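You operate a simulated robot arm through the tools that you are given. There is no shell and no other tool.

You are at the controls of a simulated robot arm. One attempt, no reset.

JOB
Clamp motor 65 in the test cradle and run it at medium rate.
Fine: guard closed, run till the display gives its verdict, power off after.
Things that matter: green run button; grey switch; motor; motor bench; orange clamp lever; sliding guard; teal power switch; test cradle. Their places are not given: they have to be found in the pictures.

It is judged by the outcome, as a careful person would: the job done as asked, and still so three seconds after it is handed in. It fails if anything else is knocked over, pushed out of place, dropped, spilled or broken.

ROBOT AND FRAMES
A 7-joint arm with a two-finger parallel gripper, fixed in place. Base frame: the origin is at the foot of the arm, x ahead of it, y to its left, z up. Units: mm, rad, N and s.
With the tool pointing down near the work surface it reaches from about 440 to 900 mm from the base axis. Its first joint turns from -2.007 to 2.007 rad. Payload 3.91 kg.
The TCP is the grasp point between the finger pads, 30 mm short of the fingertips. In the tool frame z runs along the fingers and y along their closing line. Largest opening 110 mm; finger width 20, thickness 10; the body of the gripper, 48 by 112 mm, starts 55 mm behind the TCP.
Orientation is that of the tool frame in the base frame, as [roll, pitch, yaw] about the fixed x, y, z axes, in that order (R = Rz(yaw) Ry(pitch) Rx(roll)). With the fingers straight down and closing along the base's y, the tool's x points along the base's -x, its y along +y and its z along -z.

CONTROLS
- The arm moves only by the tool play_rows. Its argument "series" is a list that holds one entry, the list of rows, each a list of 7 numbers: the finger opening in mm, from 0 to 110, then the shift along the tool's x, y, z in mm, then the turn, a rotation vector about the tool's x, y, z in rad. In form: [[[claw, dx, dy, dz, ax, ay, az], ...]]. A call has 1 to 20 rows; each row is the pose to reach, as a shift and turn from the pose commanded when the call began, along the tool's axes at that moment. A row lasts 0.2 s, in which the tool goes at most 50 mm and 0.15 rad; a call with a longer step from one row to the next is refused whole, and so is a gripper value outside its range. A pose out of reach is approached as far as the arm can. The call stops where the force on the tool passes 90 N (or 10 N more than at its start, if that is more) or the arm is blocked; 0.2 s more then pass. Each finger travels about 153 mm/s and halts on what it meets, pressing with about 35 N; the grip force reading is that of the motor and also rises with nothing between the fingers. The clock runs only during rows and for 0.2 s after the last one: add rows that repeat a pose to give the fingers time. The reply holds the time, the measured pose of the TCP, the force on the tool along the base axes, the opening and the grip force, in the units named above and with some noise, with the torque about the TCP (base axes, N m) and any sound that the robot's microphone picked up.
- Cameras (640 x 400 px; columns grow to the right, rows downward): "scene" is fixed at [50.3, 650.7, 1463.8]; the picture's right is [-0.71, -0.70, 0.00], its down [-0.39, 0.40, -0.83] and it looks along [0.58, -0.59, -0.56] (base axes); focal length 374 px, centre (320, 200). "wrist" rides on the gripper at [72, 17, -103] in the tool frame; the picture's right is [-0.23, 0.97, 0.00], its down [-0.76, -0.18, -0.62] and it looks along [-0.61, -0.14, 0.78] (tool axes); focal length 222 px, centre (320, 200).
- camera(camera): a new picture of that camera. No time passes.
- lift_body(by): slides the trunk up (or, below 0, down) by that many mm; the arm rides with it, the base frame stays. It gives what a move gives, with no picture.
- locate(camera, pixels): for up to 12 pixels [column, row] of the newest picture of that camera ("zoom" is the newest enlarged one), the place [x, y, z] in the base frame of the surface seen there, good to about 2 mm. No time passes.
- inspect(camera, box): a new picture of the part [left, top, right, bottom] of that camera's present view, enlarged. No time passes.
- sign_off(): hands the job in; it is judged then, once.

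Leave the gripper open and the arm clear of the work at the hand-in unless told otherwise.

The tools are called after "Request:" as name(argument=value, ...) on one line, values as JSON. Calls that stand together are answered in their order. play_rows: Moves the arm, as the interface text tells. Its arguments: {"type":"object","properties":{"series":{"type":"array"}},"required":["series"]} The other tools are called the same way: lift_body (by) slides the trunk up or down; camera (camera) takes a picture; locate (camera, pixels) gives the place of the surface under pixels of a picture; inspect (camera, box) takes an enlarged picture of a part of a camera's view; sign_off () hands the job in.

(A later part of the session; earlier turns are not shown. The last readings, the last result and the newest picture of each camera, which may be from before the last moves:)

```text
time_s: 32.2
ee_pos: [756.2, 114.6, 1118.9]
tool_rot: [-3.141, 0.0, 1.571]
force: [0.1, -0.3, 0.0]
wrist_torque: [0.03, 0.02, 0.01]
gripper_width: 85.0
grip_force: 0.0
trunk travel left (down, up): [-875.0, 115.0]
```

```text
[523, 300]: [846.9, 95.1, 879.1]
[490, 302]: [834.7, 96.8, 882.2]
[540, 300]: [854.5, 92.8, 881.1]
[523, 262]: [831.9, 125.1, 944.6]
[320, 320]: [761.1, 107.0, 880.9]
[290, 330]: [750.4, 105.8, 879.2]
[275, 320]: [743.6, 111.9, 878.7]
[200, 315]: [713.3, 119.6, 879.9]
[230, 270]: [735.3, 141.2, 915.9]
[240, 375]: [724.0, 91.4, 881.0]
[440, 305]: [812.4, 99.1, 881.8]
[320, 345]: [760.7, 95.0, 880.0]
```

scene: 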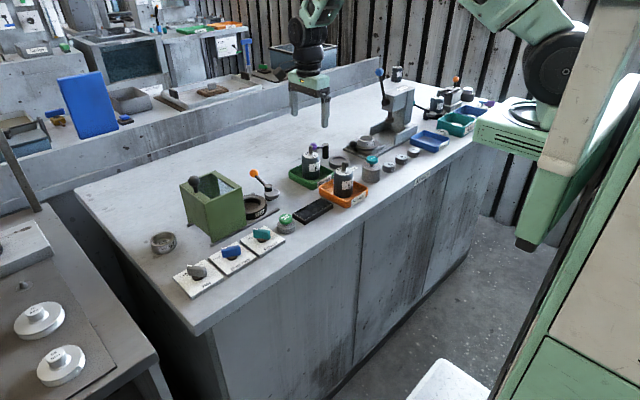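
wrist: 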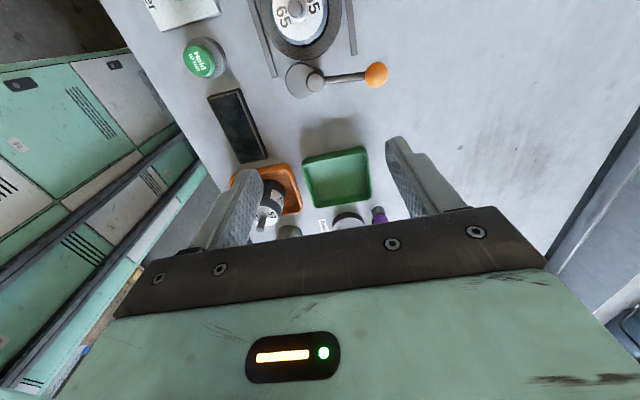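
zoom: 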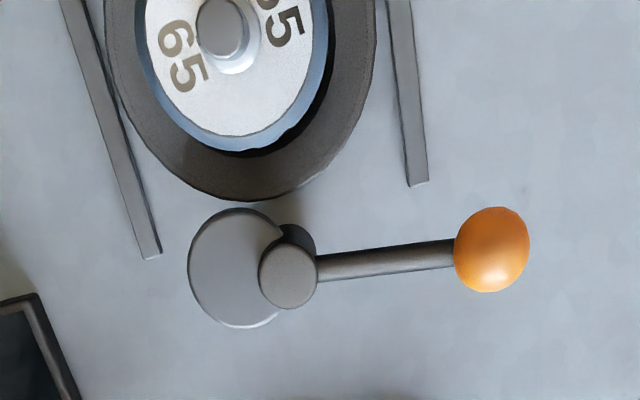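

The lever's cam disc is off-centre toward -x, and the ball points toward +x. Swinging the ball clockwise to -y should bring the cam against the motor. I'll locate the exact points on cap, arm, ball and disc.

Request:
locate(camera="zoom", pixels=[[288, 275], [261, 270], [316, 270], [288, 305], [490, 250], [457, 255], [528, 240], [490, 208], [490, 290], [385, 262], [192, 270], [235, 325]])

Request:
locate(camera="wrist", pixels=[[376, 62], [376, 84], [366, 75], [386, 73], [345, 77]])

Request:
inspect(camera="scene", box=[240, 160, 300, 210])

Request:
locate(camera="zoom", pixels=[[140, 85], [140, 55], [140, 112], [112, 85], [168, 85], [205, 140], [255, 180], [255, 165], [290, 235], [340, 240], [250, 270], [250, 255]])

```text
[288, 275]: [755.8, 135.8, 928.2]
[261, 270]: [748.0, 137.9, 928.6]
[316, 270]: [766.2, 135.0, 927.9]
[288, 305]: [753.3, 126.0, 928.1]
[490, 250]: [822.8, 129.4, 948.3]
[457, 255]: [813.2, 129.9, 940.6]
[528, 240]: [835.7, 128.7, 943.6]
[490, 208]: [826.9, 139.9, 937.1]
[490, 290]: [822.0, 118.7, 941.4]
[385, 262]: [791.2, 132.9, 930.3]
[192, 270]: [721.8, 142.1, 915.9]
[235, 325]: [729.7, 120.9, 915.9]
```

```text
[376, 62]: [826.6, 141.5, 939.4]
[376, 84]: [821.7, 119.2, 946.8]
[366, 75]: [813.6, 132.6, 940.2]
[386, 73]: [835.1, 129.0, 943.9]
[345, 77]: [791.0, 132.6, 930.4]
```

```text
8.00 times, centred on (270, 185) of scene
```

zoom: 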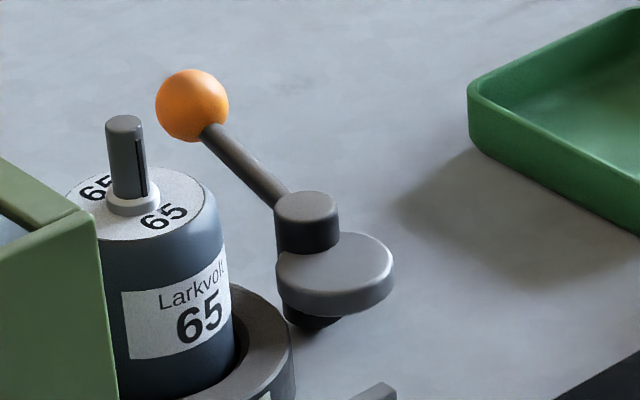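

```text
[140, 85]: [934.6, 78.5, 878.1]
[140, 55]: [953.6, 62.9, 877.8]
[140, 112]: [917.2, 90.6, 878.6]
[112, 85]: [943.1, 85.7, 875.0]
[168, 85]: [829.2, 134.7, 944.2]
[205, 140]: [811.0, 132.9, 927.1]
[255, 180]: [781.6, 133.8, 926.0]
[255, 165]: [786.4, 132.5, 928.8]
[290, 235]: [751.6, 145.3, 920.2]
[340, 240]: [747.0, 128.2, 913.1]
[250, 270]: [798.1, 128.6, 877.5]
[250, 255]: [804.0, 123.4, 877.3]
```

Pivot at about (756,136) and ball at about (823.5,129.5,938). I'll close the fingers, go above (825,166), and descend behind the ball on its +y side.

Request:
play_rows(series=[[[0, 0, 0, 0, 0, 0, 0], [0, 23, 35, 0, 0, 0, 0], [0, 46, 69.4, 0, 0, 0, 0], [0, 46, 69.4, 0, 0, 0, 0], [0, 46, 69.4, 40, 0, 0, 0], [0, 46, 69.4, 80, 0, 0, 0], [0, 46, 69.4, 120, 0, 0, 0], [0, 46, 69.4, 150, 0, 0, 0], [0, 46, 69.4, 163, 0, 0, 0], [0, 46, 69.4, 163, 0, 0, 0]]])

Request:
inspect(camera="scene", box=[210, 130, 310, 230])

Request:
camera(camera="wrist")

```text
time_s: 34.4
ee_pos: [827.7, 165.3, 954.2]
tool_rot: [3.141, -0.001, 1.57]
force: [0.5, -0.9, -0.7]
wrist_torque: [0.05, 0.02, -0.02]
gripper_width: 0.0
grip_force: 35.1
trunk travel left (down, up): [-875.0, 115.0]
```

```text
4.00 times, centred on (260, 180) of scene
```

zoom: 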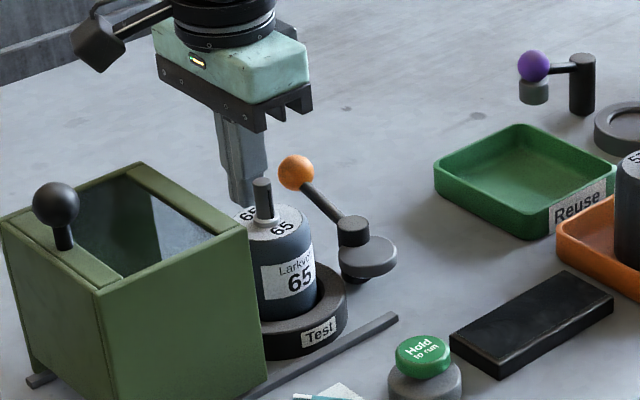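

```text
taken
```

wrist: 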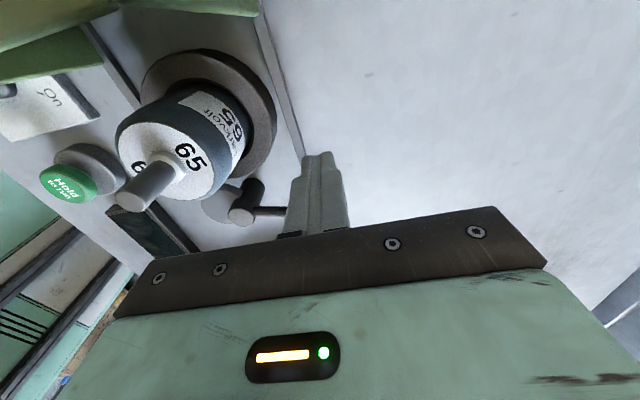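

I'm in place behind the ball with nothing touched. I'll push the ball along its arc, clockwise seen from above, first to about -65°.

Request:
play_rows(series=[[[0, -7, 0.3, 0, 0, 0, 0], [0, -14.5, 0.6, 0, 0, 0, 0], [0, -20.6, 1.6, 0, 0, 0, 0], [0, -26.8, 2.4, 0, 0, 0, 0], [0, -33, 2.3, 0, 0, 0, 0], [0, -39.3, 1.9, 0, 0, 0, 0], [0, -45.4, 0.8, 0, 0, 0, 0], [0, -51.5, -0.7, 0, 0, 0, 0], [0, -57.3, -2.8, 0, 0, 0, 0], [0, -63, -5.3, 0, 0, 0, 0], [0, -68.4, -8.5, 0, 0, 0, 0], [0, -73.6, -12, 0, 0, 0, 0], [0, -78.3, -16, 0, 0, 0, 0], [0, -82.8, -20.4, 0, 0, 0, 0], [0, -82.8, -20.4, 0, 0, 0, 0]]])

Request:
inspect(camera="scene", box=[210, 130, 310, 230])

Request:
camera(camera="wrist")

```text
time_s: 37.6
ee_pos: [805.7, 84.0, 956.8]
tool_rot: [3.141, 0.001, 1.57]
force: [0.5, 0.4, 0.5]
wrist_torque: [-0.02, 0.0, -0.02]
gripper_width: 0.0
grip_force: 35.1
trunk travel left (down, up): [-875.0, 115.0]
```

```text
4.00 times, centred on (260, 180) of scene
```

zoom: 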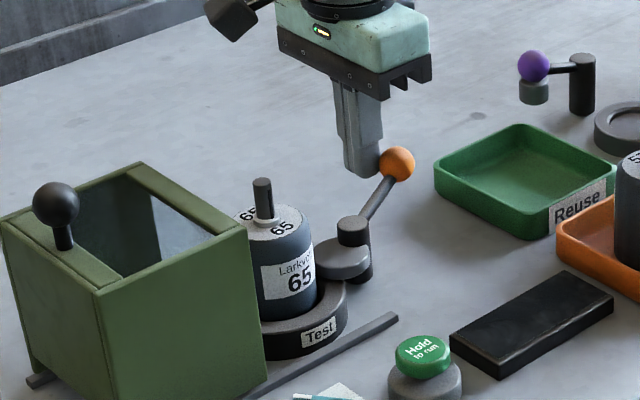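

```text
taken
```

wrist: 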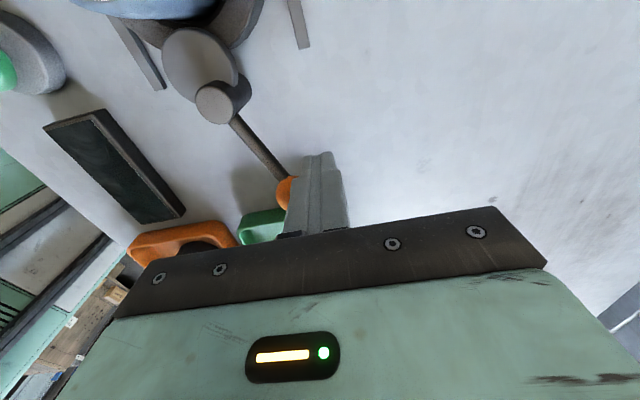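

The lever is turning freely and the cam is approaching the motor. I'll continue to about -85° in small steps.

Request:
play_rows(series=[[[0, -2, -2.2, 0, 0, 0, 0], [0, -4.1, -4.6, 0, 0, 0, 0], [0, -6, -7.1, 0, 0, 0, 0], [0, -7.7, -9.7, 0, 0, 0, 0], [0, -9.4, -12.4, 0, 0, 0, 0], [0, -10.9, -15.1, 0, 0, 0, 0], [0, -12.3, -18, 0, 0, 0, 0], [0, -13.5, -20.8, 0, 0, 0, 0], [0, -13.5, -20.8, 0, 0, 0, 0]]])

Request:
inspect(camera="scene", box=[210, 130, 310, 230])

Request:
camera(camera="wrist")

```text
time_s: 39.6
ee_pos: [783.0, 70.0, 954.6]
tool_rot: [-3.141, 0.0, 1.571]
force: [0.0, -0.6, -0.5]
wrist_torque: [0.04, 0.0, -0.03]
gripper_width: 0.2
grip_force: 35.5
trunk travel left (down, up): [-875.0, 115.0]
```

```text
4.00 times, centred on (260, 180) of scene
```

zoom: 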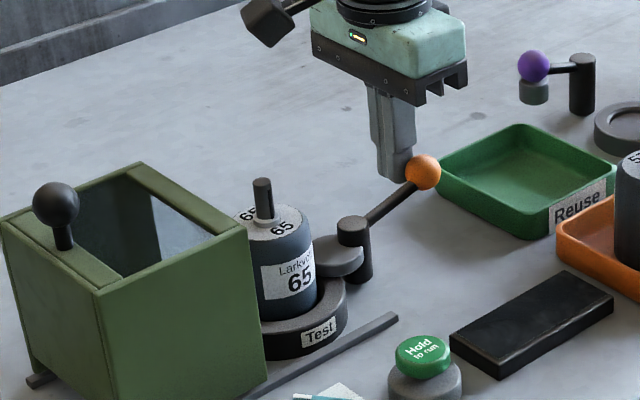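

```text
taken
```

wrist: 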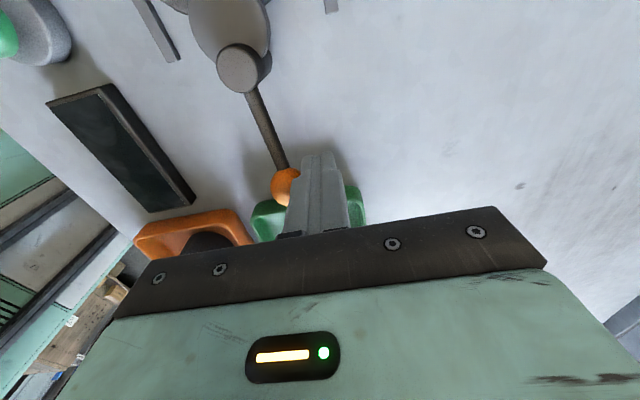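

No resistance yet. I'll continue in small steps past -90° until it firms up.

Request:
play_rows(series=[[[0, -1.1, -2.9, 0, 0, 0, 0], [0, -2.2, -5.8, 0, 0, 0, 0], [0, -2.2, -5.8, 0, 0, 0, 0]]])

Request:
camera(camera="wrist")

Request:
inspect(camera="scene", box=[230, 150, 310, 220])

```text
time_s: 40.4
ee_pos: [781.9, 69.2, 954.9]
tool_rot: [3.134, -0.001, 1.571]
force: [26.0, 10.7, -6.2]
wrist_torque: [0.23, -0.58, 0.08]
gripper_width: 0.0
grip_force: 34.9
trunk travel left (down, up): [-875.0, 115.0]
```

```text
taken
```

wrist: 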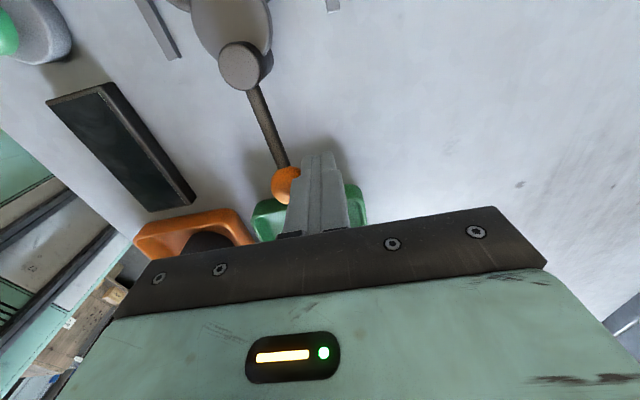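

```text
5.71 times, centred on (270, 185) of scene
```

zoom: 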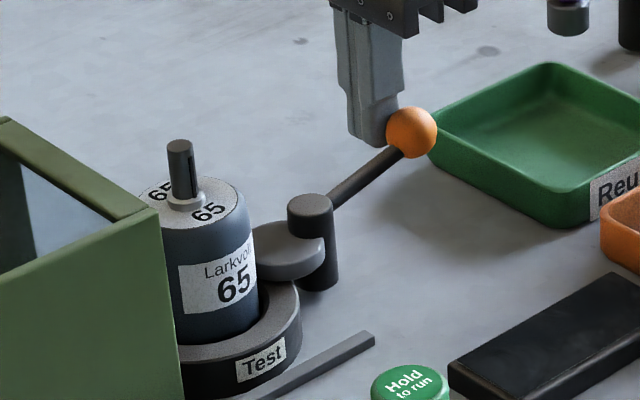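

Resistance is now about 28 N and the cam touches the motor. I'll press slightly more to seat it, then back away and see whether it stays.

Request:
play_rows(series=[[[0, 0, -1.5, 0, 0, 0, 0], [0, 0, -3, 0, 0, 0, 0], [0, 0, -3, 0, 0, 0, 0]]])

Request:
play_rows(series=[[[0, 1, 5, 0, 0, 0, 0], [0, 3, 20, 0, 0, 0, 0], [0, 3, 40, 0, 0, 0, 0], [0, 3, 40, -40, 0, 0, 0], [0, 3, 40, -90, 0, 0, 0], [0, 3, 40, -130, 0, 0, 0], [0, 3, 40, -160, 0, 0, 0], [0, 3, 40, -160, 0, 0, 0]]])

Request:
inspect(camera="scene", box=[230, 150, 310, 220])

Request:
camera(camera="wrist")

```text
time_s: 41.2
ee_pos: [781.6, 67.9, 955.1]
tool_rot: [3.128, -0.001, 1.571]
force: [41.4, 8.4, -5.3]
wrist_torque: [0.18, -0.85, 0.14]
gripper_width: 0.1
grip_force: 35.2
trunk travel left (down, up): [-875.0, 115.0]
```

```text
time_s: 43.0
ee_pos: [815.8, 68.3, 1117.1]
tool_rot: [-3.141, 0.001, 1.572]
force: [0.2, -0.8, 0.3]
wrist_torque: [-0.02, 0.01, 0.02]
gripper_width: 0.0
grip_force: 35.5
trunk travel left (down, up): [-875.0, 115.0]
```

```text
5.71 times, centred on (270, 185) of scene
```

zoom: 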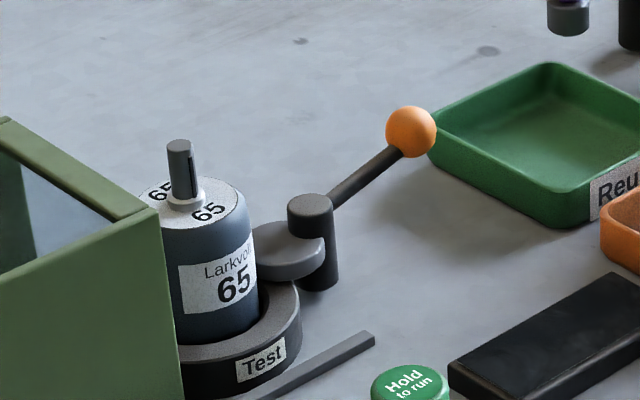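

```text
taken
```

wrist: 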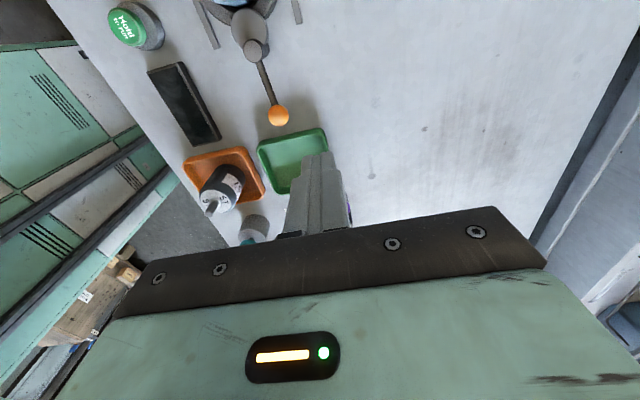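

The lever holds in the clamped position. Next is the guard: I'll go high over to the +y side of the guard's black knob at about (750,342,1033) and look at it.

Request:
play_rows(series=[[[0, 20, -5, -5, 0, 0, 0], [0, 60, -13, -15, 0, 0, 0], [0, 105, -22, -15, 0, 0, 0], [0, 150, -32, -15, 0, 0, 0], [0, 195, -42, -15, 0, 0, 0], [0, 240, -52, -15, 0, 0, 0], [0, 280, -60, -15, 0, 0, 0], [0, 305, -65, -15, 0, 0, 0], [0, 314, -65, -15, 0, 0, 0], [0, 314, -65, -15, 0, 0, 0]]])

Request:
camera(camera="wrist")

Request:
inspect(camera="scene", box=[150, 120, 290, 240])

```text
time_s: 45.2
ee_pos: [743.3, 378.0, 1130.8]
tool_rot: [-3.141, 0.0, 1.571]
force: [0.4, 0.3, -0.5]
wrist_torque: [0.0, -0.03, -0.01]
gripper_width: 0.0
grip_force: 35.0
out of reach, approached as far as the arm can: row 8, 9, 10
trunk travel left (down, up): [-875.0, 115.0]
```

```text
taken
```

wrist: 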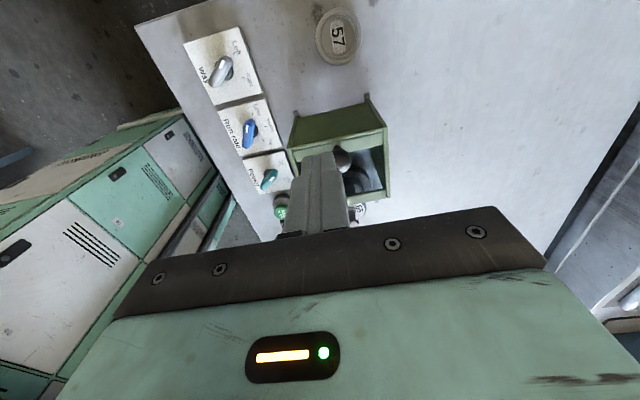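

```text
3.33 times, centred on (220, 180) of scene
```

zoom: 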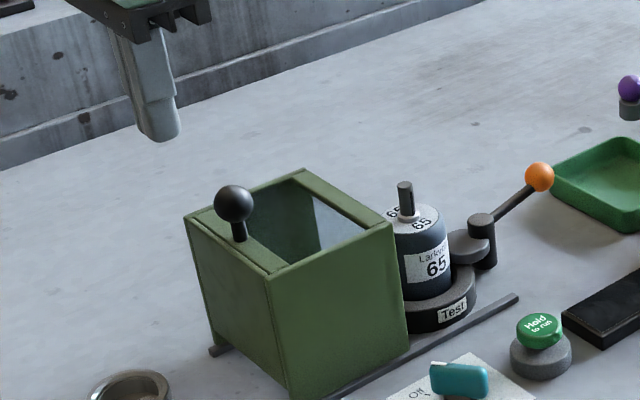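

The reach limit was met at about (743,378,1131), which is close enough. I'll locate the knob ball and stem precisely.

Request:
locate(camera="zoom", pixels=[[234, 203], [218, 200], [250, 203], [233, 187], [240, 230], [240, 238], [190, 218], [268, 275], [300, 172], [390, 226], [245, 245], [205, 225]])

Request:
locate(camera="wrist", pixels=[[342, 158], [340, 152], [350, 165], [295, 150], [380, 130], [345, 140]])

```text
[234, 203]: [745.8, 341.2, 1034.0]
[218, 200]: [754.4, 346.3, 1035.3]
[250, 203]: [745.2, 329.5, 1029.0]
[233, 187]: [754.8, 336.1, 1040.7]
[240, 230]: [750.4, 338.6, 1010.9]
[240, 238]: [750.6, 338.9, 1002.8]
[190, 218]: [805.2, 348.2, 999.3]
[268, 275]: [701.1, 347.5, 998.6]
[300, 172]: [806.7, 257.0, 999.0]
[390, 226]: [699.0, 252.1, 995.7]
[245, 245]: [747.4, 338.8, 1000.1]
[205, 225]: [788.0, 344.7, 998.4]
```

```text
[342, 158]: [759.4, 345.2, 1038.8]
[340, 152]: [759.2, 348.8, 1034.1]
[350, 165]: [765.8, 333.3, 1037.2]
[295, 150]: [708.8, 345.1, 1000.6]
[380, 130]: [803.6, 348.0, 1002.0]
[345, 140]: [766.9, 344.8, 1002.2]
```

Knob ball centre is about (754,337,1031), radius 11. I'll descend behind it on the +y side, tips at z≈1017, above the guard's top edge.

Request:
play_rows(series=[[[0, -6, 1, 20, 0, 0, 0], [0, -12.8, 2, 45, 0, 0, 0], [0, -12.8, 2, 70, 0, 0, 0], [0, -12.8, 2, 84, 0, 0, 0], [0, -12.8, 2, 84, 0, 0, 0]]])

Request:
inspect(camera="scene", box=[150, 120, 290, 240])

```text
time_s: 46.4
ee_pos: [743.7, 366.9, 1044.8]
tool_rot: [-3.14, -0.001, 1.572]
force: [0.3, 0.6, -0.6]
wrist_torque: [0.01, 0.0, 0.02]
gripper_width: 0.0
grip_force: 34.8
trunk travel left (down, up): [-875.0, 115.0]
```

```text
3.33 times, centred on (220, 180) of scene
```

zoom: 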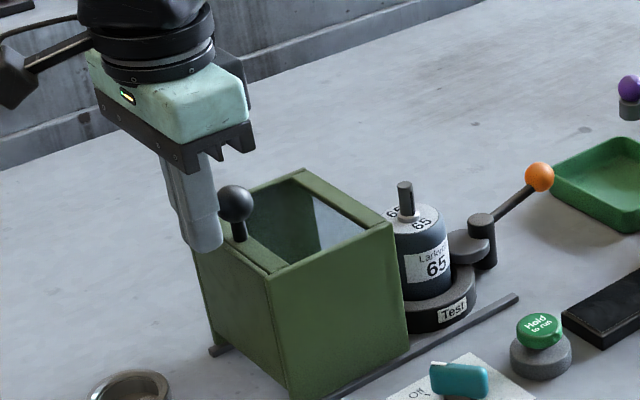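

I need about 9 mm more in +x to centre on the knob. Then I'll push toward -y with a slow slide.

Request:
play_rows(series=[[[0, 0, 5, 0, 0, 0, 0], [0, 0, 9, 0, 0, 0, 0], [0, -4, 9, 0, 0, 0, 0], [0, -8, 9, 0, 0, 0, 0], [0, -12, 9, 0, 0, 0, 0], [0, -16, 9, 0, 0, 0, 0], [0, -22, 9, 0, 0, 0, 0], [0, -28, 9, 0, 0, 0, 0], [0, -28, 9, 0, 0, 0, 0]]])

Request:
inspect(camera="scene", box=[150, 120, 290, 240])

```text
time_s: 48.4
ee_pos: [752.8, 334.9, 1044.9]
tool_rot: [3.141, 0.001, 1.571]
force: [0.4, -0.2, 0.3]
wrist_torque: [0.0, 0.0, 0.01]
gripper_width: 0.0
grip_force: 35.0
trunk travel left (down, up): [-875.0, 115.0]
```

```text
3.33 times, centred on (220, 180) of scene
```

zoom: 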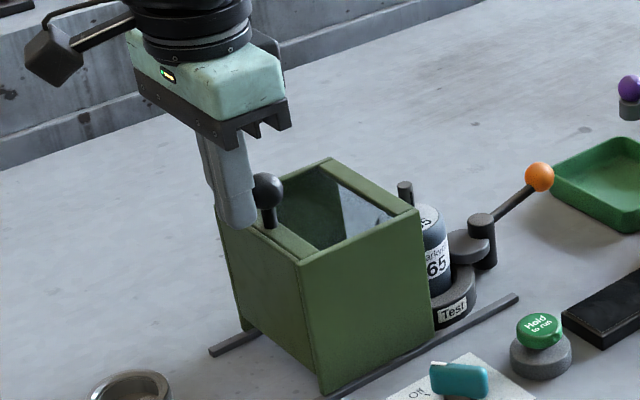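

The guard slides easily. I'll continue toward the cradle, slowing near the end.

Request:
play_rows(series=[[[0, -6, 0, 0, 0, 0, 0], [0, -12, 0, 0, 0, 0, 0], [0, -18, 0, 0, 0, 0, 0], [0, -24, 0, 0, 0, 0, 0], [0, -30, 0, 0, 0, 0, 0], [0, -36, 0, 0, 0, 0, 0], [0, -42, 0, 0, 0, 0, 0], [0, -48, 0, 0, 0, 0, 0], [0, -54, 0, 0, 0, 0, 0], [0, -59, 0, 0, 0, 0, 0], [0, -63, 0, 0, 0, 0, 0], [0, -66, 0, 0, 0, 0, 0], [0, -69, 0, 0, 0, 0, 0], [0, -69, 0, 0, 0, 0, 0]]])

Request:
inspect(camera="scene", box=[150, 120, 290, 240])

```text
time_s: 51.4
ee_pos: [755.1, 268.6, 1045.8]
tool_rot: [-3.141, 0.0, 1.571]
force: [0.2, 1.0, -1.0]
wrist_torque: [0.02, -0.03, -0.02]
gripper_width: 0.0
grip_force: 35.4
trunk travel left (down, up): [-875.0, 115.0]
```

```text
3.33 times, centred on (220, 180) of scene
```

zoom: 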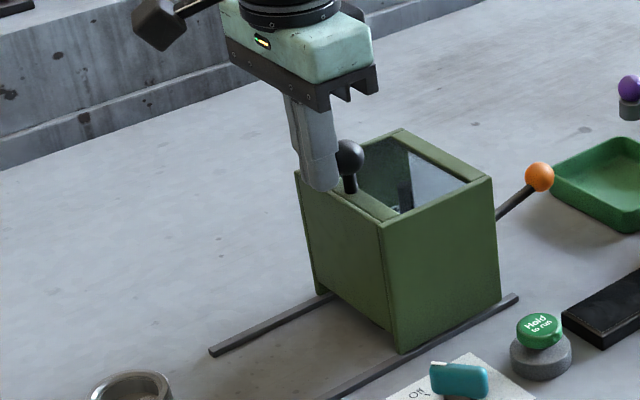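

Nearly at the rail ends. I'll push on in 1.5 mm steps until there's resistance.

Request:
play_rows(series=[[[0, -1.5, 0, 0, 0, 0, 0], [0, -3, 0, 0, 0, 0, 0], [0, -4.5, 0, 0, 0, 0, 0], [0, -6, 0, 0, 0, 0, 0], [0, -7.5, 0, 0, 0, 0, 0], [0, -9, 0, 0, 0, 0, 0], [0, -9, 0, 0, 0, 0, 0]]])

Request:
inspect(camera="scene", box=[190, 130, 310, 240])

```text
time_s: 53.0
ee_pos: [754.1, 258.0, 1045.5]
tool_rot: [3.141, 0.0, 1.569]
force: [0.4, -0.1, -0.5]
wrist_torque: [0.03, 0.05, -0.02]
gripper_width: 0.0
grip_force: 34.8
trunk travel left (down, up): [-875.0, 115.0]
```

```text
3.64 times, centred on (250, 185) of scene
```

zoom: 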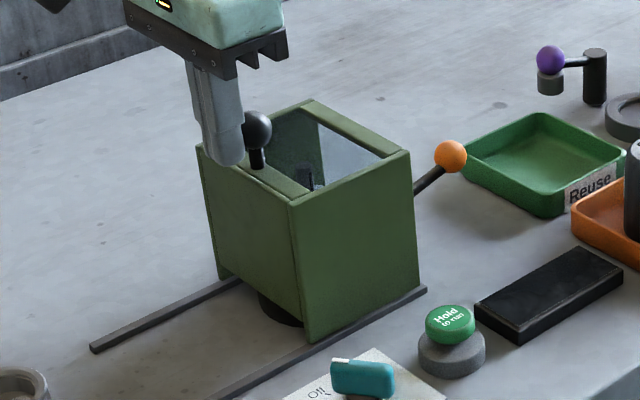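

Request:
locate(camera="zoom", pixels=[[410, 155], [416, 285], [294, 205], [308, 335], [425, 288], [280, 300], [275, 312], [250, 280]])

Request:
play_rows(series=[[[0, -1, 0, 0, 0, 0, 0], [0, -2, 0, 0, 0, 0, 0], [0, -3, 0, 0, 0, 0, 0], [0, -3, 0, 0, 0, 0, 0]]])

```text
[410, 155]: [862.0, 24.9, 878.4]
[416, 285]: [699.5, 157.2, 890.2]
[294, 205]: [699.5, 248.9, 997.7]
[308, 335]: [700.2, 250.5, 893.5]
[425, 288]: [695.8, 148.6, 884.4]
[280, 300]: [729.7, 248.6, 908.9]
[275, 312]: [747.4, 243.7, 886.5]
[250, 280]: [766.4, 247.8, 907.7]
```

```text
time_s: 54.0
ee_pos: [753.5, 258.9, 1045.1]
tool_rot: [3.138, -0.001, 1.574]
force: [1.3, 12.6, 3.8]
wrist_torque: [0.18, -0.02, 0.06]
gripper_width: 0.1
grip_force: 34.4
trunk travel left (down, up): [-875.0, 115.0]
```

Resistance of 12.6 N with the guard covering y≈153–249, so that looks like the end stop. I'll press a touch more to confirm, then back off and rise.

Request:
play_rows(series=[[[0, -1.5, 0, 0, 0, 0, 0], [0, -3, 0, 0, 0, 0, 0], [0, -3, 0, 0, 0, 0, 0]]])

Request:
play_rows(series=[[[0, 5, 0, 0, 0, 0, 0], [0, 25, 0, 0, 0, 0, 0], [0, 25, 0, -30, 0, 0, 0], [0, 25, 0, -60, 0, 0, 0], [0, 25, 0, -85, 0, 0, 0], [0, 25, 0, -85, 0, 0, 0]]])

Request:
inspect(camera="scene", box=[190, 130, 310, 240])

Request:
locate(camera="zoom", pixels=[[414, 280], [408, 160], [294, 205], [308, 335], [255, 130]])

```text
time_s: 54.8
ee_pos: [753.9, 258.7, 1045.0]
tool_rot: [3.14, -0.005, 1.574]
force: [7.2, 36.2, 3.1]
wrist_torque: [0.54, -0.28, 0.12]
gripper_width: 0.0
grip_force: 35.1
trunk travel left (down, up): [-875.0, 115.0]
```

```text
time_s: 56.2
ee_pos: [754.1, 280.6, 1130.8]
tool_rot: [-3.141, -0.001, 1.571]
force: [-0.8, 0.1, -0.8]
wrist_torque: [0.0, 0.0, 0.01]
gripper_width: 0.1
grip_force: 34.7
trunk travel left (down, up): [-875.0, 115.0]
```

```text
3.64 times, centred on (250, 185) of scene
```

zoom: 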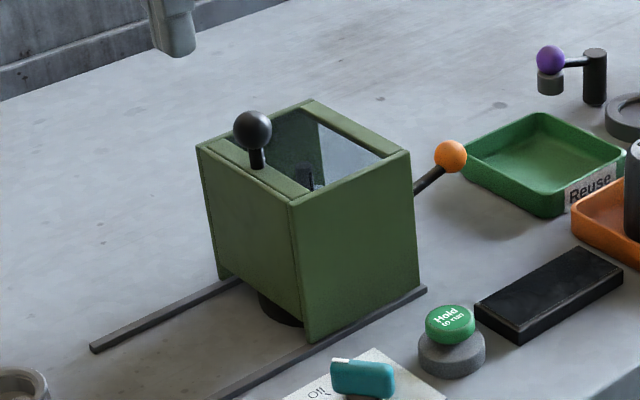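

```text
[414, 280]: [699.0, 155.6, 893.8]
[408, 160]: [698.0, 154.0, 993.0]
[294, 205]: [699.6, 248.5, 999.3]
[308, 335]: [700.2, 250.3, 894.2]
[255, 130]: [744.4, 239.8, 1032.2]
```

The guard is closed against its stop. Next is the blue "Run rate" knob near (620,345). I'll turn the tool back to the standard yaw and hover over the knobs to look.

Request:
play_rows(series=[[[10, 6, -9, 0, 0, 0, -0.143], [20, 12, -18, 0, 0, 0, -0.286], [30, 18, -28, 4, 0, 0, -0.428], [40, 24, -38, 9, 0, 0, -0.571], [50, 30, -48, 14, 0, 0, -0.714], [60, 36, -60, 20, 0, 0, -0.857], [60, 42, -72, 26, 0, 0, -1.0], [60, 48, -84, 32, 0, 0, -1.143], [60, 54, -95, 38, 0, 0, -1.285], [60, 60, -104, 44, 0, 0, -1.428], [60, 65, -109, 47, 0, 0, -1.571], [60, 65, -109, 47, 0, 0, -1.571]]])

Request:
camera(camera="wrist")

```text
time_s: 58.8
ee_pos: [643.7, 342.0, 1083.6]
tool_rot: [3.141, -0.001, -3.14]
force: [0.0, -0.2, 0.0]
wrist_torque: [0.03, -0.01, -0.01]
gripper_width: 59.8
grip_force: 0.1
trunk travel left (down, up): [-875.0, 115.0]
```

```text
taken
```

wrist: 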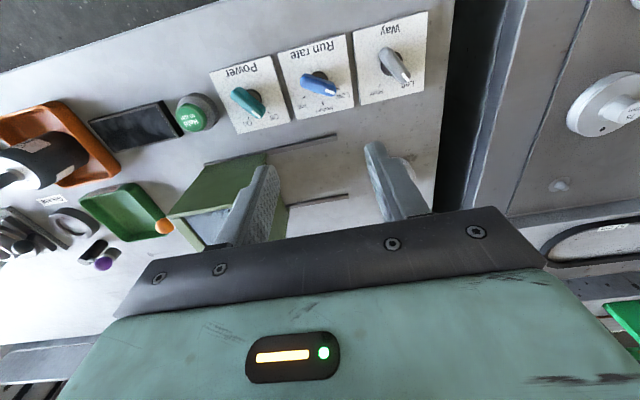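

The knobs are clearly visible: Power at (247,103), Run rate at (318,84), Way at (393,64). I'll enlarge them.

Request:
inspect(camera="wrist", box=[270, 30, 360, 130])

Request:
locate(camera="zoom", pixels=[[265, 160], [305, 172], [348, 192], [350, 165], [345, 212], [298, 190], [310, 152], [320, 130], [390, 250], [280, 240], [180, 100], [420, 60]])

Request:
inspect(camera="wrist", box=[200, 50, 290, 140])

Request:
inspect(camera="wrist", box=[350, 10, 440, 110])

```text
4.00 times, centred on (315, 80) of wrist
```

zoom: 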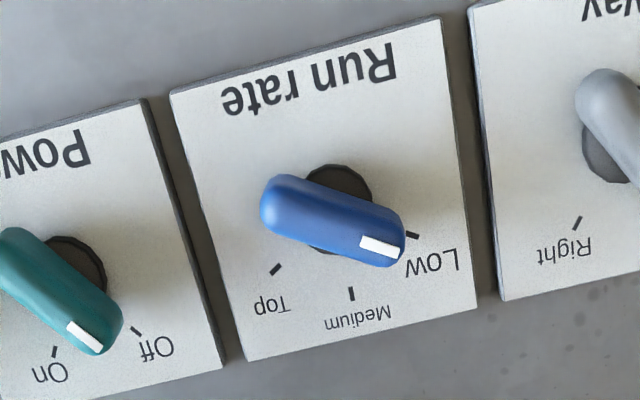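

```text
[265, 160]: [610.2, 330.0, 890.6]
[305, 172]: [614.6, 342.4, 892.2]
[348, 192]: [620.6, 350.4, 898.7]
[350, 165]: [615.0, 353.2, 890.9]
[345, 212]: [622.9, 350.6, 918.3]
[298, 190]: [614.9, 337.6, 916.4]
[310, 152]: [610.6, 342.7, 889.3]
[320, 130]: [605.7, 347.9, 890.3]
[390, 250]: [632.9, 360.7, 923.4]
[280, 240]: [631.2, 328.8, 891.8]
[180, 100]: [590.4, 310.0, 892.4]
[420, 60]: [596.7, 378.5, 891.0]
```

```text
4.44 times, centred on (245, 95) of wrist
```

zoom: 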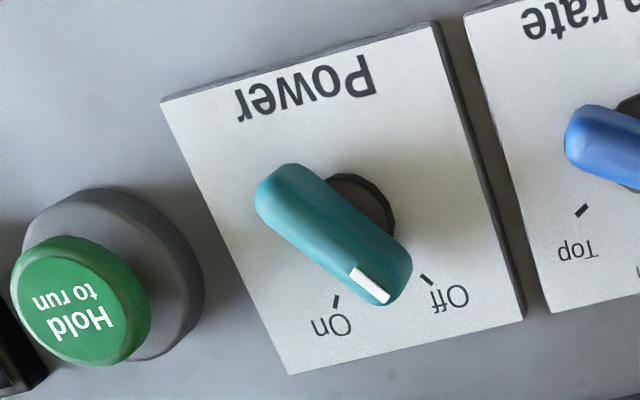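

```text
4.00 times, centred on (395, 60) of wrist
```

zoom: 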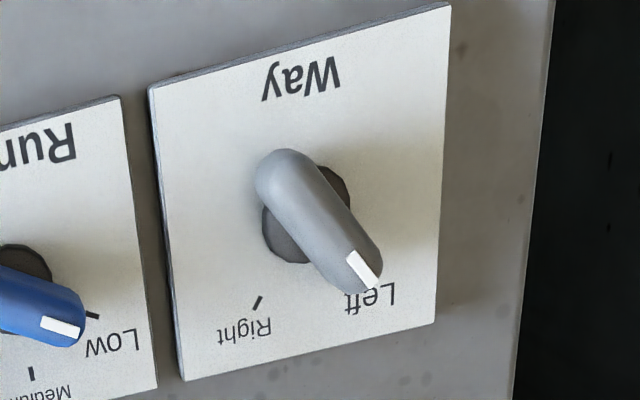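

I'll locate the Run-rate knob's outline, hub and tick marks precisely.

Request:
inspect(camera="wrist", box=[270, 30, 360, 130])

Request:
locate(camera="zoom", pixels=[[412, 236], [352, 293], [276, 269], [268, 200], [400, 248], [335, 220], [330, 195], [320, 240], [280, 180], [380, 245], [180, 95], [248, 358]])

Request:
locate(camera="zoom", pixels=[[440, 20], [476, 306], [170, 92], [306, 180], [372, 190], [345, 170], [120, 320], [53, 352], [135, 330], [10, 240], [90, 330], [50, 285]])

```text
4.00 times, centred on (315, 80) of wrist
```

zoom: 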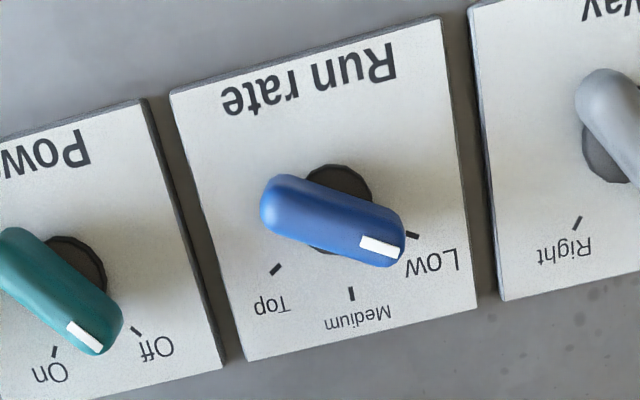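

```text
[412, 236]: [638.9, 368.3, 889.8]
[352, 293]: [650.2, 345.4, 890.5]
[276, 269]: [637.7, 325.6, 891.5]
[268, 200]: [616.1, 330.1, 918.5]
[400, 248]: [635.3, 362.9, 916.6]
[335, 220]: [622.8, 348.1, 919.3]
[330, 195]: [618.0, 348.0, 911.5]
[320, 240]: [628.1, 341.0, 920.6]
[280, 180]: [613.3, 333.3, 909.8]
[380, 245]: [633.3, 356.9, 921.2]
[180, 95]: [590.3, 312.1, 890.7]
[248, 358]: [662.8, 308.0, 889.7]
```

```text
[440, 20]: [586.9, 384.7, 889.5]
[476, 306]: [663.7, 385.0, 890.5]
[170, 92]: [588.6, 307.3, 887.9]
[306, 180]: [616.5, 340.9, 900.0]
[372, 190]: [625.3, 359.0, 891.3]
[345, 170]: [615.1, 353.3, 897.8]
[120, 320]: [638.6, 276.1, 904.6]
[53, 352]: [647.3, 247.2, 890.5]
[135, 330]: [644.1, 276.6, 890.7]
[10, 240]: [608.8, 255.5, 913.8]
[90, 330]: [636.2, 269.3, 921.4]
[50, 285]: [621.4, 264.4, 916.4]
```

The knob pivots at about (625.5,346.3), pointing at the Low tick (60°). Medium is straight along +x (0°), so it needs a 60° clockwise turn. I'll turn the tool to straddle the knob and stop above it at TCP z≈985.

Request:
play_rows(series=[[[50, 4, 0.5, 10, 0, 0, -0.131], [50, 8, 1, 25, 0, 0, -0.262], [50, 12, 2, 40, 0, 0, -0.393], [50, 16, 3, 55, 0, 0, -0.524], [50, 19.2, 3.1, 70, 0, 0, -0.655], [50, 19.2, 3.1, 82, 0, 0, -0.785], [50, 19.2, 3.1, 92, 0, 0, -0.916], [50, 19.2, 3.1, 98, 0, 0, -1.047], [50, 19.2, 3.1, 98, 0, 0, -1.047]]])

Request:
camera(camera="wrist")

Request:
inspect(camera="scene", box=[170, 170, 290, 290])

```text
time_s: 60.8
ee_pos: [625.4, 347.4, 986.4]
tool_rot: [-3.141, 0.0, -2.095]
force: [0.7, 0.8, 0.5]
wrist_torque: [-0.02, 0.01, -0.02]
gripper_width: 50.0
grip_force: 0.1
trunk travel left (down, up): [-875.0, 115.0]
```

```text
taken
```

wrist: 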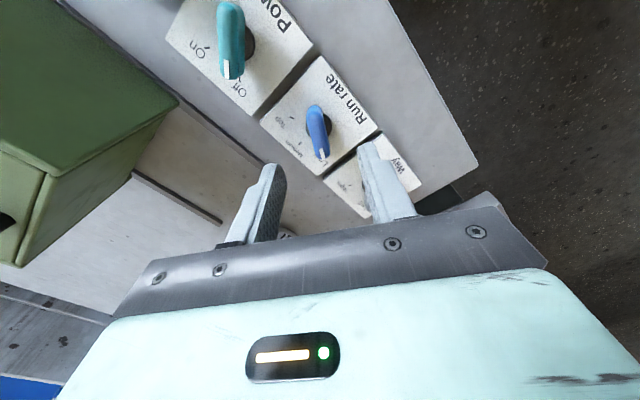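

```text
3.33 times, centred on (230, 230) of scene
```

zoom: 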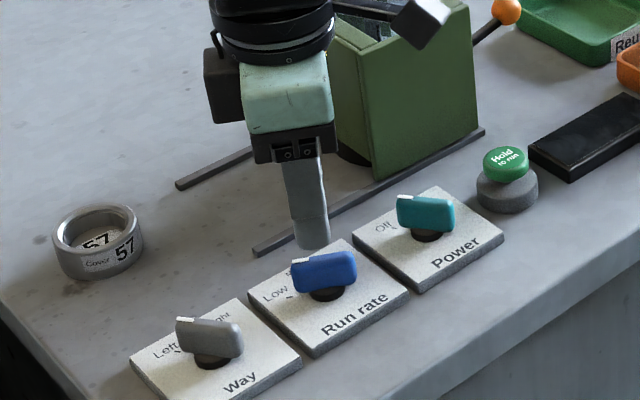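

Yaw is right at -2.095 rad (240°), and the knob sits between the fingers. I'll descend to TCP z≈929 and close on it.

Request:
play_rows(series=[[[50, 0, 0, 20, 0, 0, 0], [50, 0, 0, 40, 0, 0, 0], [50, 0, 0, 52, 0, 0, 0], [50, 0, 0, 57, 0, 0, 0], [50, 0, 0, 57, 0, 0, 0], [35, 0, 0, 57, 0, 0, 0], [20, 0, 0, 57, 0, 0, 0], [8, 0, 0, 57, 0, 0, 0], [8, 0, 0, 57, 0, 0, 0], [8, 0, 0, 57, 0, 0, 0]]])

Request:
camera(camera="wrist")

Request:
inspect(camera="scene", box=[170, 170, 290, 290])

```text
time_s: 63.0
ee_pos: [625.7, 345.4, 928.3]
tool_rot: [3.14, 0.0, -2.094]
force: [-2.2, -0.2, -1.4]
wrist_torque: [0.23, -0.21, -0.01]
gripper_width: 12.9
grip_force: 45.4
trunk travel left (down, up): [-875.0, 115.0]
```

```text
taken
```

wrist: 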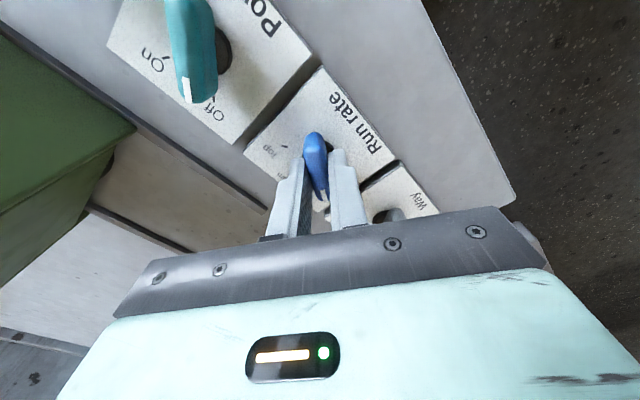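

```text
3.33 times, centred on (230, 230) of scene
```

zoom: 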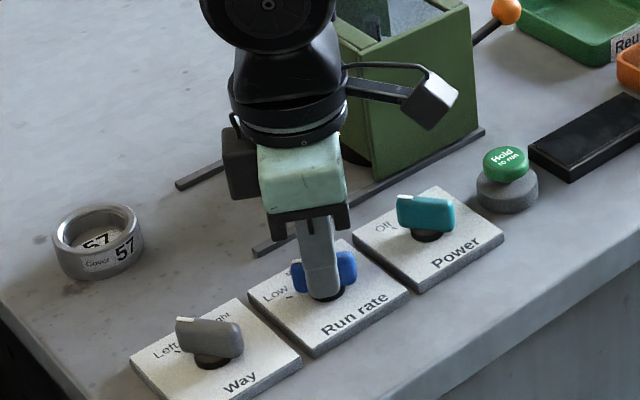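

The knob is gripped (12.9 mm). I'll turn it 60° clockwise to Medium.

Request:
play_rows(series=[[[8, 0, 0, 0, 0, 0, 0.1], [8, 0, 0, 0, 0, 0, 0.2], [8, 0, 0, 0, 0, 0, 0.3], [8, 0, 0, 0, 0, 0, 0.4], [8, 0, 0, 0, 0, 0, 0.5], [8, 0, 0, 0, 0, 0, 0.6], [8, 0, 0, 0, 0, 0, 0.7], [8, 0, 0, 0, 0, 0, 0.8], [8, 0, 0, 0, 0, 0, 0.9], [8, 0, 0, 0, 0, 0, 1.0], [8, 0, 0, 0, 0, 0, 1.047], [8, 0, 0, 0, 0, 0, 1.047]]])

Request:
camera(camera="wrist")

Request:
inspect(camera="scene", box=[170, 170, 290, 290])

```text
time_s: 65.6
ee_pos: [626.2, 344.0, 928.1]
tool_rot: [3.141, -0.002, 3.14]
force: [6.1, -9.5, 3.4]
wrist_torque: [-0.17, 1.29, 0.04]
gripper_width: 12.8
grip_force: 45.5
trunk travel left (down, up): [-875.0, 115.0]
```

```text
taken
```

wrist: 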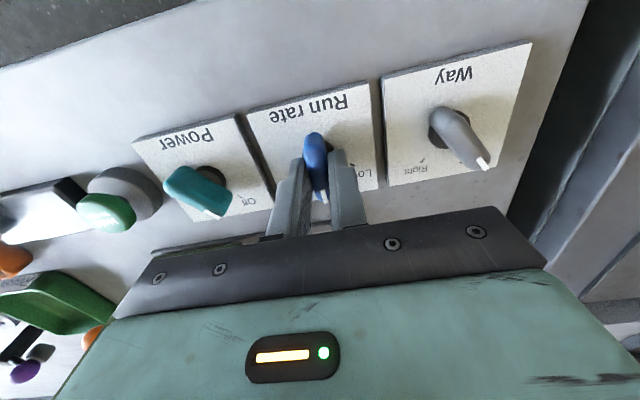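

```text
3.33 times, centred on (230, 230) of scene
```

zoom: 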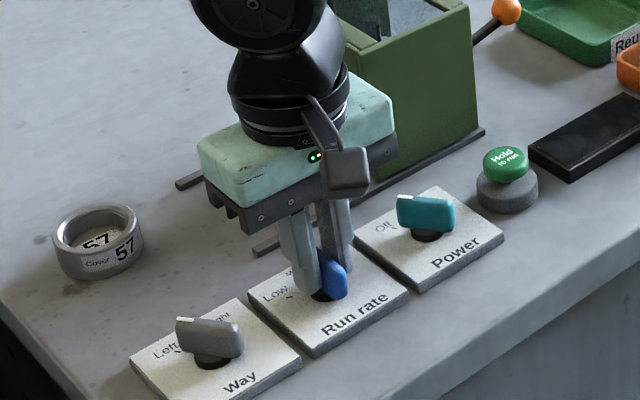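

The knob followed and now points along +x. I'll release, rise straight up, and check the pointer.

Request:
play_rows(series=[[[15, 0, 0, 0, 0, 0, 0], [25, 0, 0, 0, 0, 0, 0], [40, 0, 0, 0, 0, 0, 0], [40, 0, 0, -3, 0, 0, 0], [40, 0, 0, -20, 0, 0, 0], [40, 0, 0, -55, 0, 0, 0], [40, 0, 0, -95, 0, 0, 0], [40, -15, 0, -125, 0, 0, 0], [40, -20, 0, -145, 0, 0, 0], [40, -20, 0, -145, 0, 0, 0]]])

Request:
inspect(camera="wrist", box=[190, 30, 370, 140])

Request:
inspect(camera="scene", box=[190, 170, 310, 280])

```text
time_s: 67.8
ee_pos: [645.2, 346.7, 1072.0]
tool_rot: [-3.14, 0.0, -3.141]
force: [-0.7, -0.1, 0.2]
wrist_torque: [-0.02, -0.01, -0.01]
gripper_width: 40.2
grip_force: 0.1
trunk travel left (down, up): [-875.0, 115.0]
```

```text
3.56 times, centred on (280, 85) of wrist
```

zoom: 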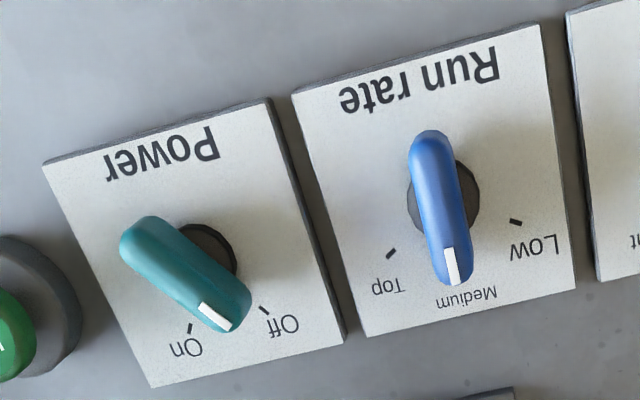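

```text
3.64 times, centred on (250, 225) of scene
```

zoom: 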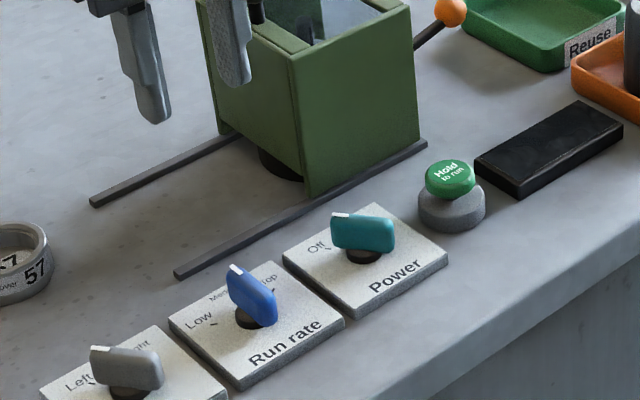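

Run rate now points at Medium. Next the Power knob: I'll locate its outline, ticks and plate from the wrist zoom.

Request:
inspect(camera="wrist", box=[190, 50, 290, 140])

```text
4.44 times, centred on (240, 95) of wrist
```

zoom: 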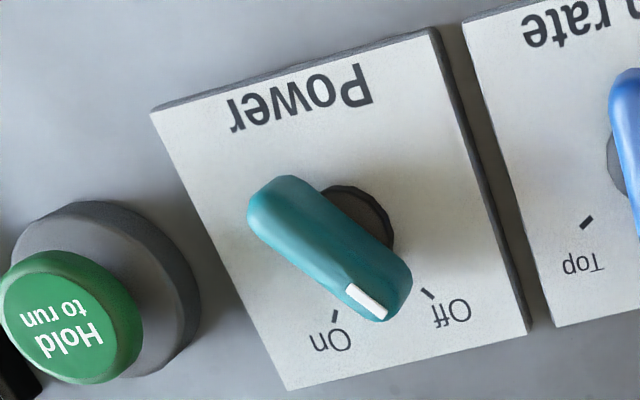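

Request:
locate(camera="zoom", pixels=[[336, 316], [428, 294], [255, 205], [402, 295], [365, 300], [330, 245], [295, 180], [152, 112], [432, 32], [526, 330], [290, 388], [285, 210]])

Request:
locate(camera="zoom", pixels=[[65, 315], [5, 300], [140, 320], [65, 252], [65, 375], [190, 250], [105, 205], [160, 360], [30, 270], [100, 350]])

```text
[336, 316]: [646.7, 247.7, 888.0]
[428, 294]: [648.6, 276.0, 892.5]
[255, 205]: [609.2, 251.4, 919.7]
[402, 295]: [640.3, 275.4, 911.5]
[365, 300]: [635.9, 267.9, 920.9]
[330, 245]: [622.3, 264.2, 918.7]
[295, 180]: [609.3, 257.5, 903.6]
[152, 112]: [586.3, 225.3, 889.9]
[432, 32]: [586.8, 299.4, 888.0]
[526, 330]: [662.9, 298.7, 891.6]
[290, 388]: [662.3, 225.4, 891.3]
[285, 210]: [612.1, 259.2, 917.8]
```

```text
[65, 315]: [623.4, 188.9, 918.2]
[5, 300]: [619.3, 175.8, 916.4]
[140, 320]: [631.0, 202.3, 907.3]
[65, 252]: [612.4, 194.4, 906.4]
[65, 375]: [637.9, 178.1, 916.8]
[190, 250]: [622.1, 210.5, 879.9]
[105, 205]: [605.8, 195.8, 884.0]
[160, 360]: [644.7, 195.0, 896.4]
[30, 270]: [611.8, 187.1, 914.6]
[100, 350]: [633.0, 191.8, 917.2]
```

Power pivot is about (625,262), with Off at +30° and On at about -32°. I'll move over it with the fingers across its short axis (yaw 210°) and stop above.

Request:
play_rows(series=[[[50, 4, -20, 10, 0, 0, -0.105], [50, 10, -42, 25, 0, 0, -0.21], [50, 16, -62, 45, 0, 0, -0.315], [50, 20.5, -78, 65, 0, 0, -0.42], [50, 20.5, -84.1, 80, 0, 0, -0.524], [50, 20.5, -84.1, 88, 0, 0, -0.524], [50, 20.5, -84.1, 88, 0, 0, -0.524]]])

Request:
inspect(camera="wrist", box=[200, 50, 440, 220])

Request:
inspect(camera="scene", box=[190, 150, 310, 270])

```text
time_s: 69.4
ee_pos: [623.1, 262.1, 983.9]
tool_rot: [3.141, 0.0, -2.618]
force: [-0.7, 0.6, 0.1]
wrist_torque: [-0.05, 0.03, -0.03]
gripper_width: 50.3
grip_force: 0.0
trunk travel left (down, up): [-875.0, 115.0]
```

```text
2.35 times, centred on (320, 135) of wrist
```

zoom: 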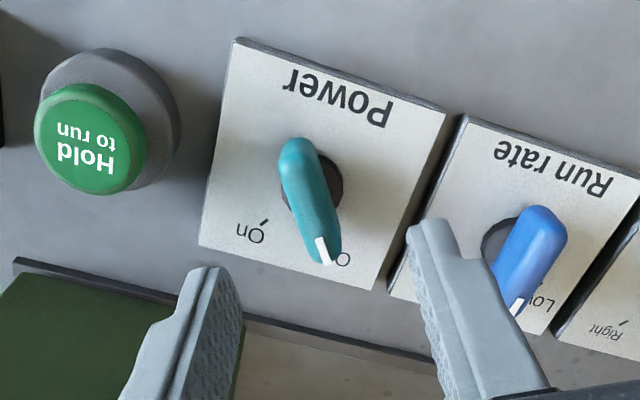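

```text
3.33 times, centred on (250, 210) of scene
```

zoom: 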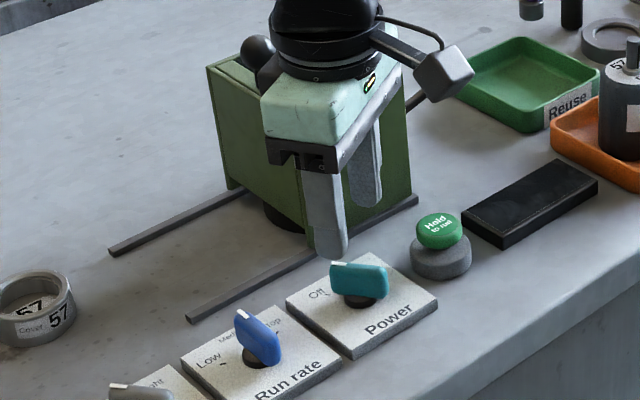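

Well aligned. I'll descend and grip the Power knob.

Request:
play_rows(series=[[[50, 0, 0, 20, 0, 0, 0], [50, 0, 0, 40, 0, 0, 0], [50, 0, 0, 52, 0, 0, 0], [50, 0, 0, 56.5, 0, 0, 0], [50, 0, 0, 56.5, 0, 0, 0], [35, 0, 0, 56.5, 0, 0, 0], [20, 0, 0, 56.5, 0, 0, 0], [8, 0, 0, 56.5, 0, 0, 0], [8, 0, 0, 56.5, 0, 0, 0], [8, 0, 0, 56.5, 0, 0, 0]]])

Request:
inspect(camera="scene", box=[190, 150, 310, 270])

```text
time_s: 71.6
ee_pos: [624.3, 259.9, 927.3]
tool_rot: [3.141, -0.001, -2.621]
force: [7.1, -16.3, 1.0]
wrist_torque: [-0.42, 0.41, 0.0]
gripper_width: 12.4
grip_force: 44.7
trunk travel left (down, up): [-875.0, 115.0]
```

```text
3.33 times, centred on (250, 210) of scene
```

zoom: 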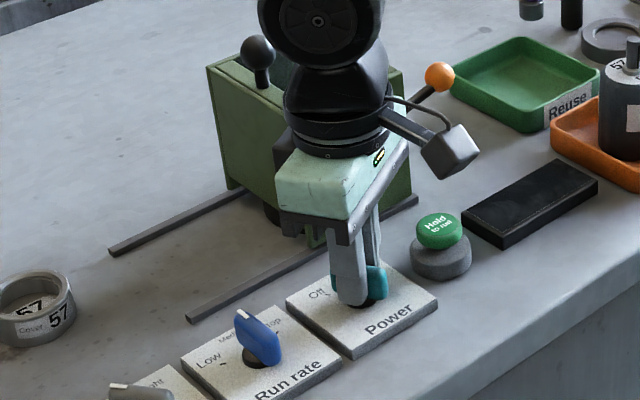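

Gripped with a 17 N side load, so the true pivot is about 1.5 mm toward -y. I'll shift that way and rotate 62° clockwise to On.

Request:
play_rows(series=[[[8, 0, -1.5, 0, 0, 0, 0.05], [8, 0, -1.5, 0, 0, 0, 0.15], [8, 0, -1.5, 0, 0, 0, 0.25], [8, 0, -1.5, 0, 0, 0, 0.35], [8, 0, -1.5, 0, 0, 0, 0.45], [8, 0, -1.5, 0, 0, 0, 0.55], [8, 0, -1.5, 0, 0, 0, 0.65], [8, 0, -1.5, 0, 0, 0, 0.75], [8, 0, -1.5, 0, 0, 0, 0.85], [8, 0, -1.5, 0, 0, 0, 0.95], [8, 0, -1.5, 0, 0, 0, 1.05], [8, 0, -1.5, 0, 0, 0, 1.08], [8, 0, -1.5, 0, 0, 0, 1.08]]])

Request:
inspect(camera="scene", box=[190, 150, 310, 270])

```text
time_s: 74.4
ee_pos: [626.1, 260.0, 927.9]
tool_rot: [-3.138, -0.002, 2.582]
force: [-4.1, -17.2, -11.7]
wrist_torque: [0.46, 1.09, 0.0]
gripper_width: 12.7
grip_force: 45.1
trunk travel left (down, up): [-875.0, 115.0]
```

```text
3.33 times, centred on (250, 210) of scene
```

zoom: 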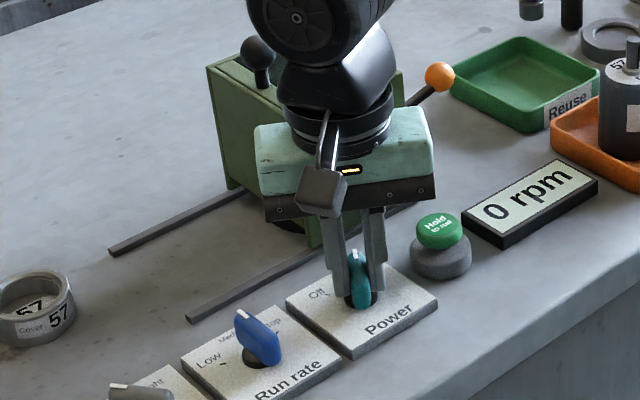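

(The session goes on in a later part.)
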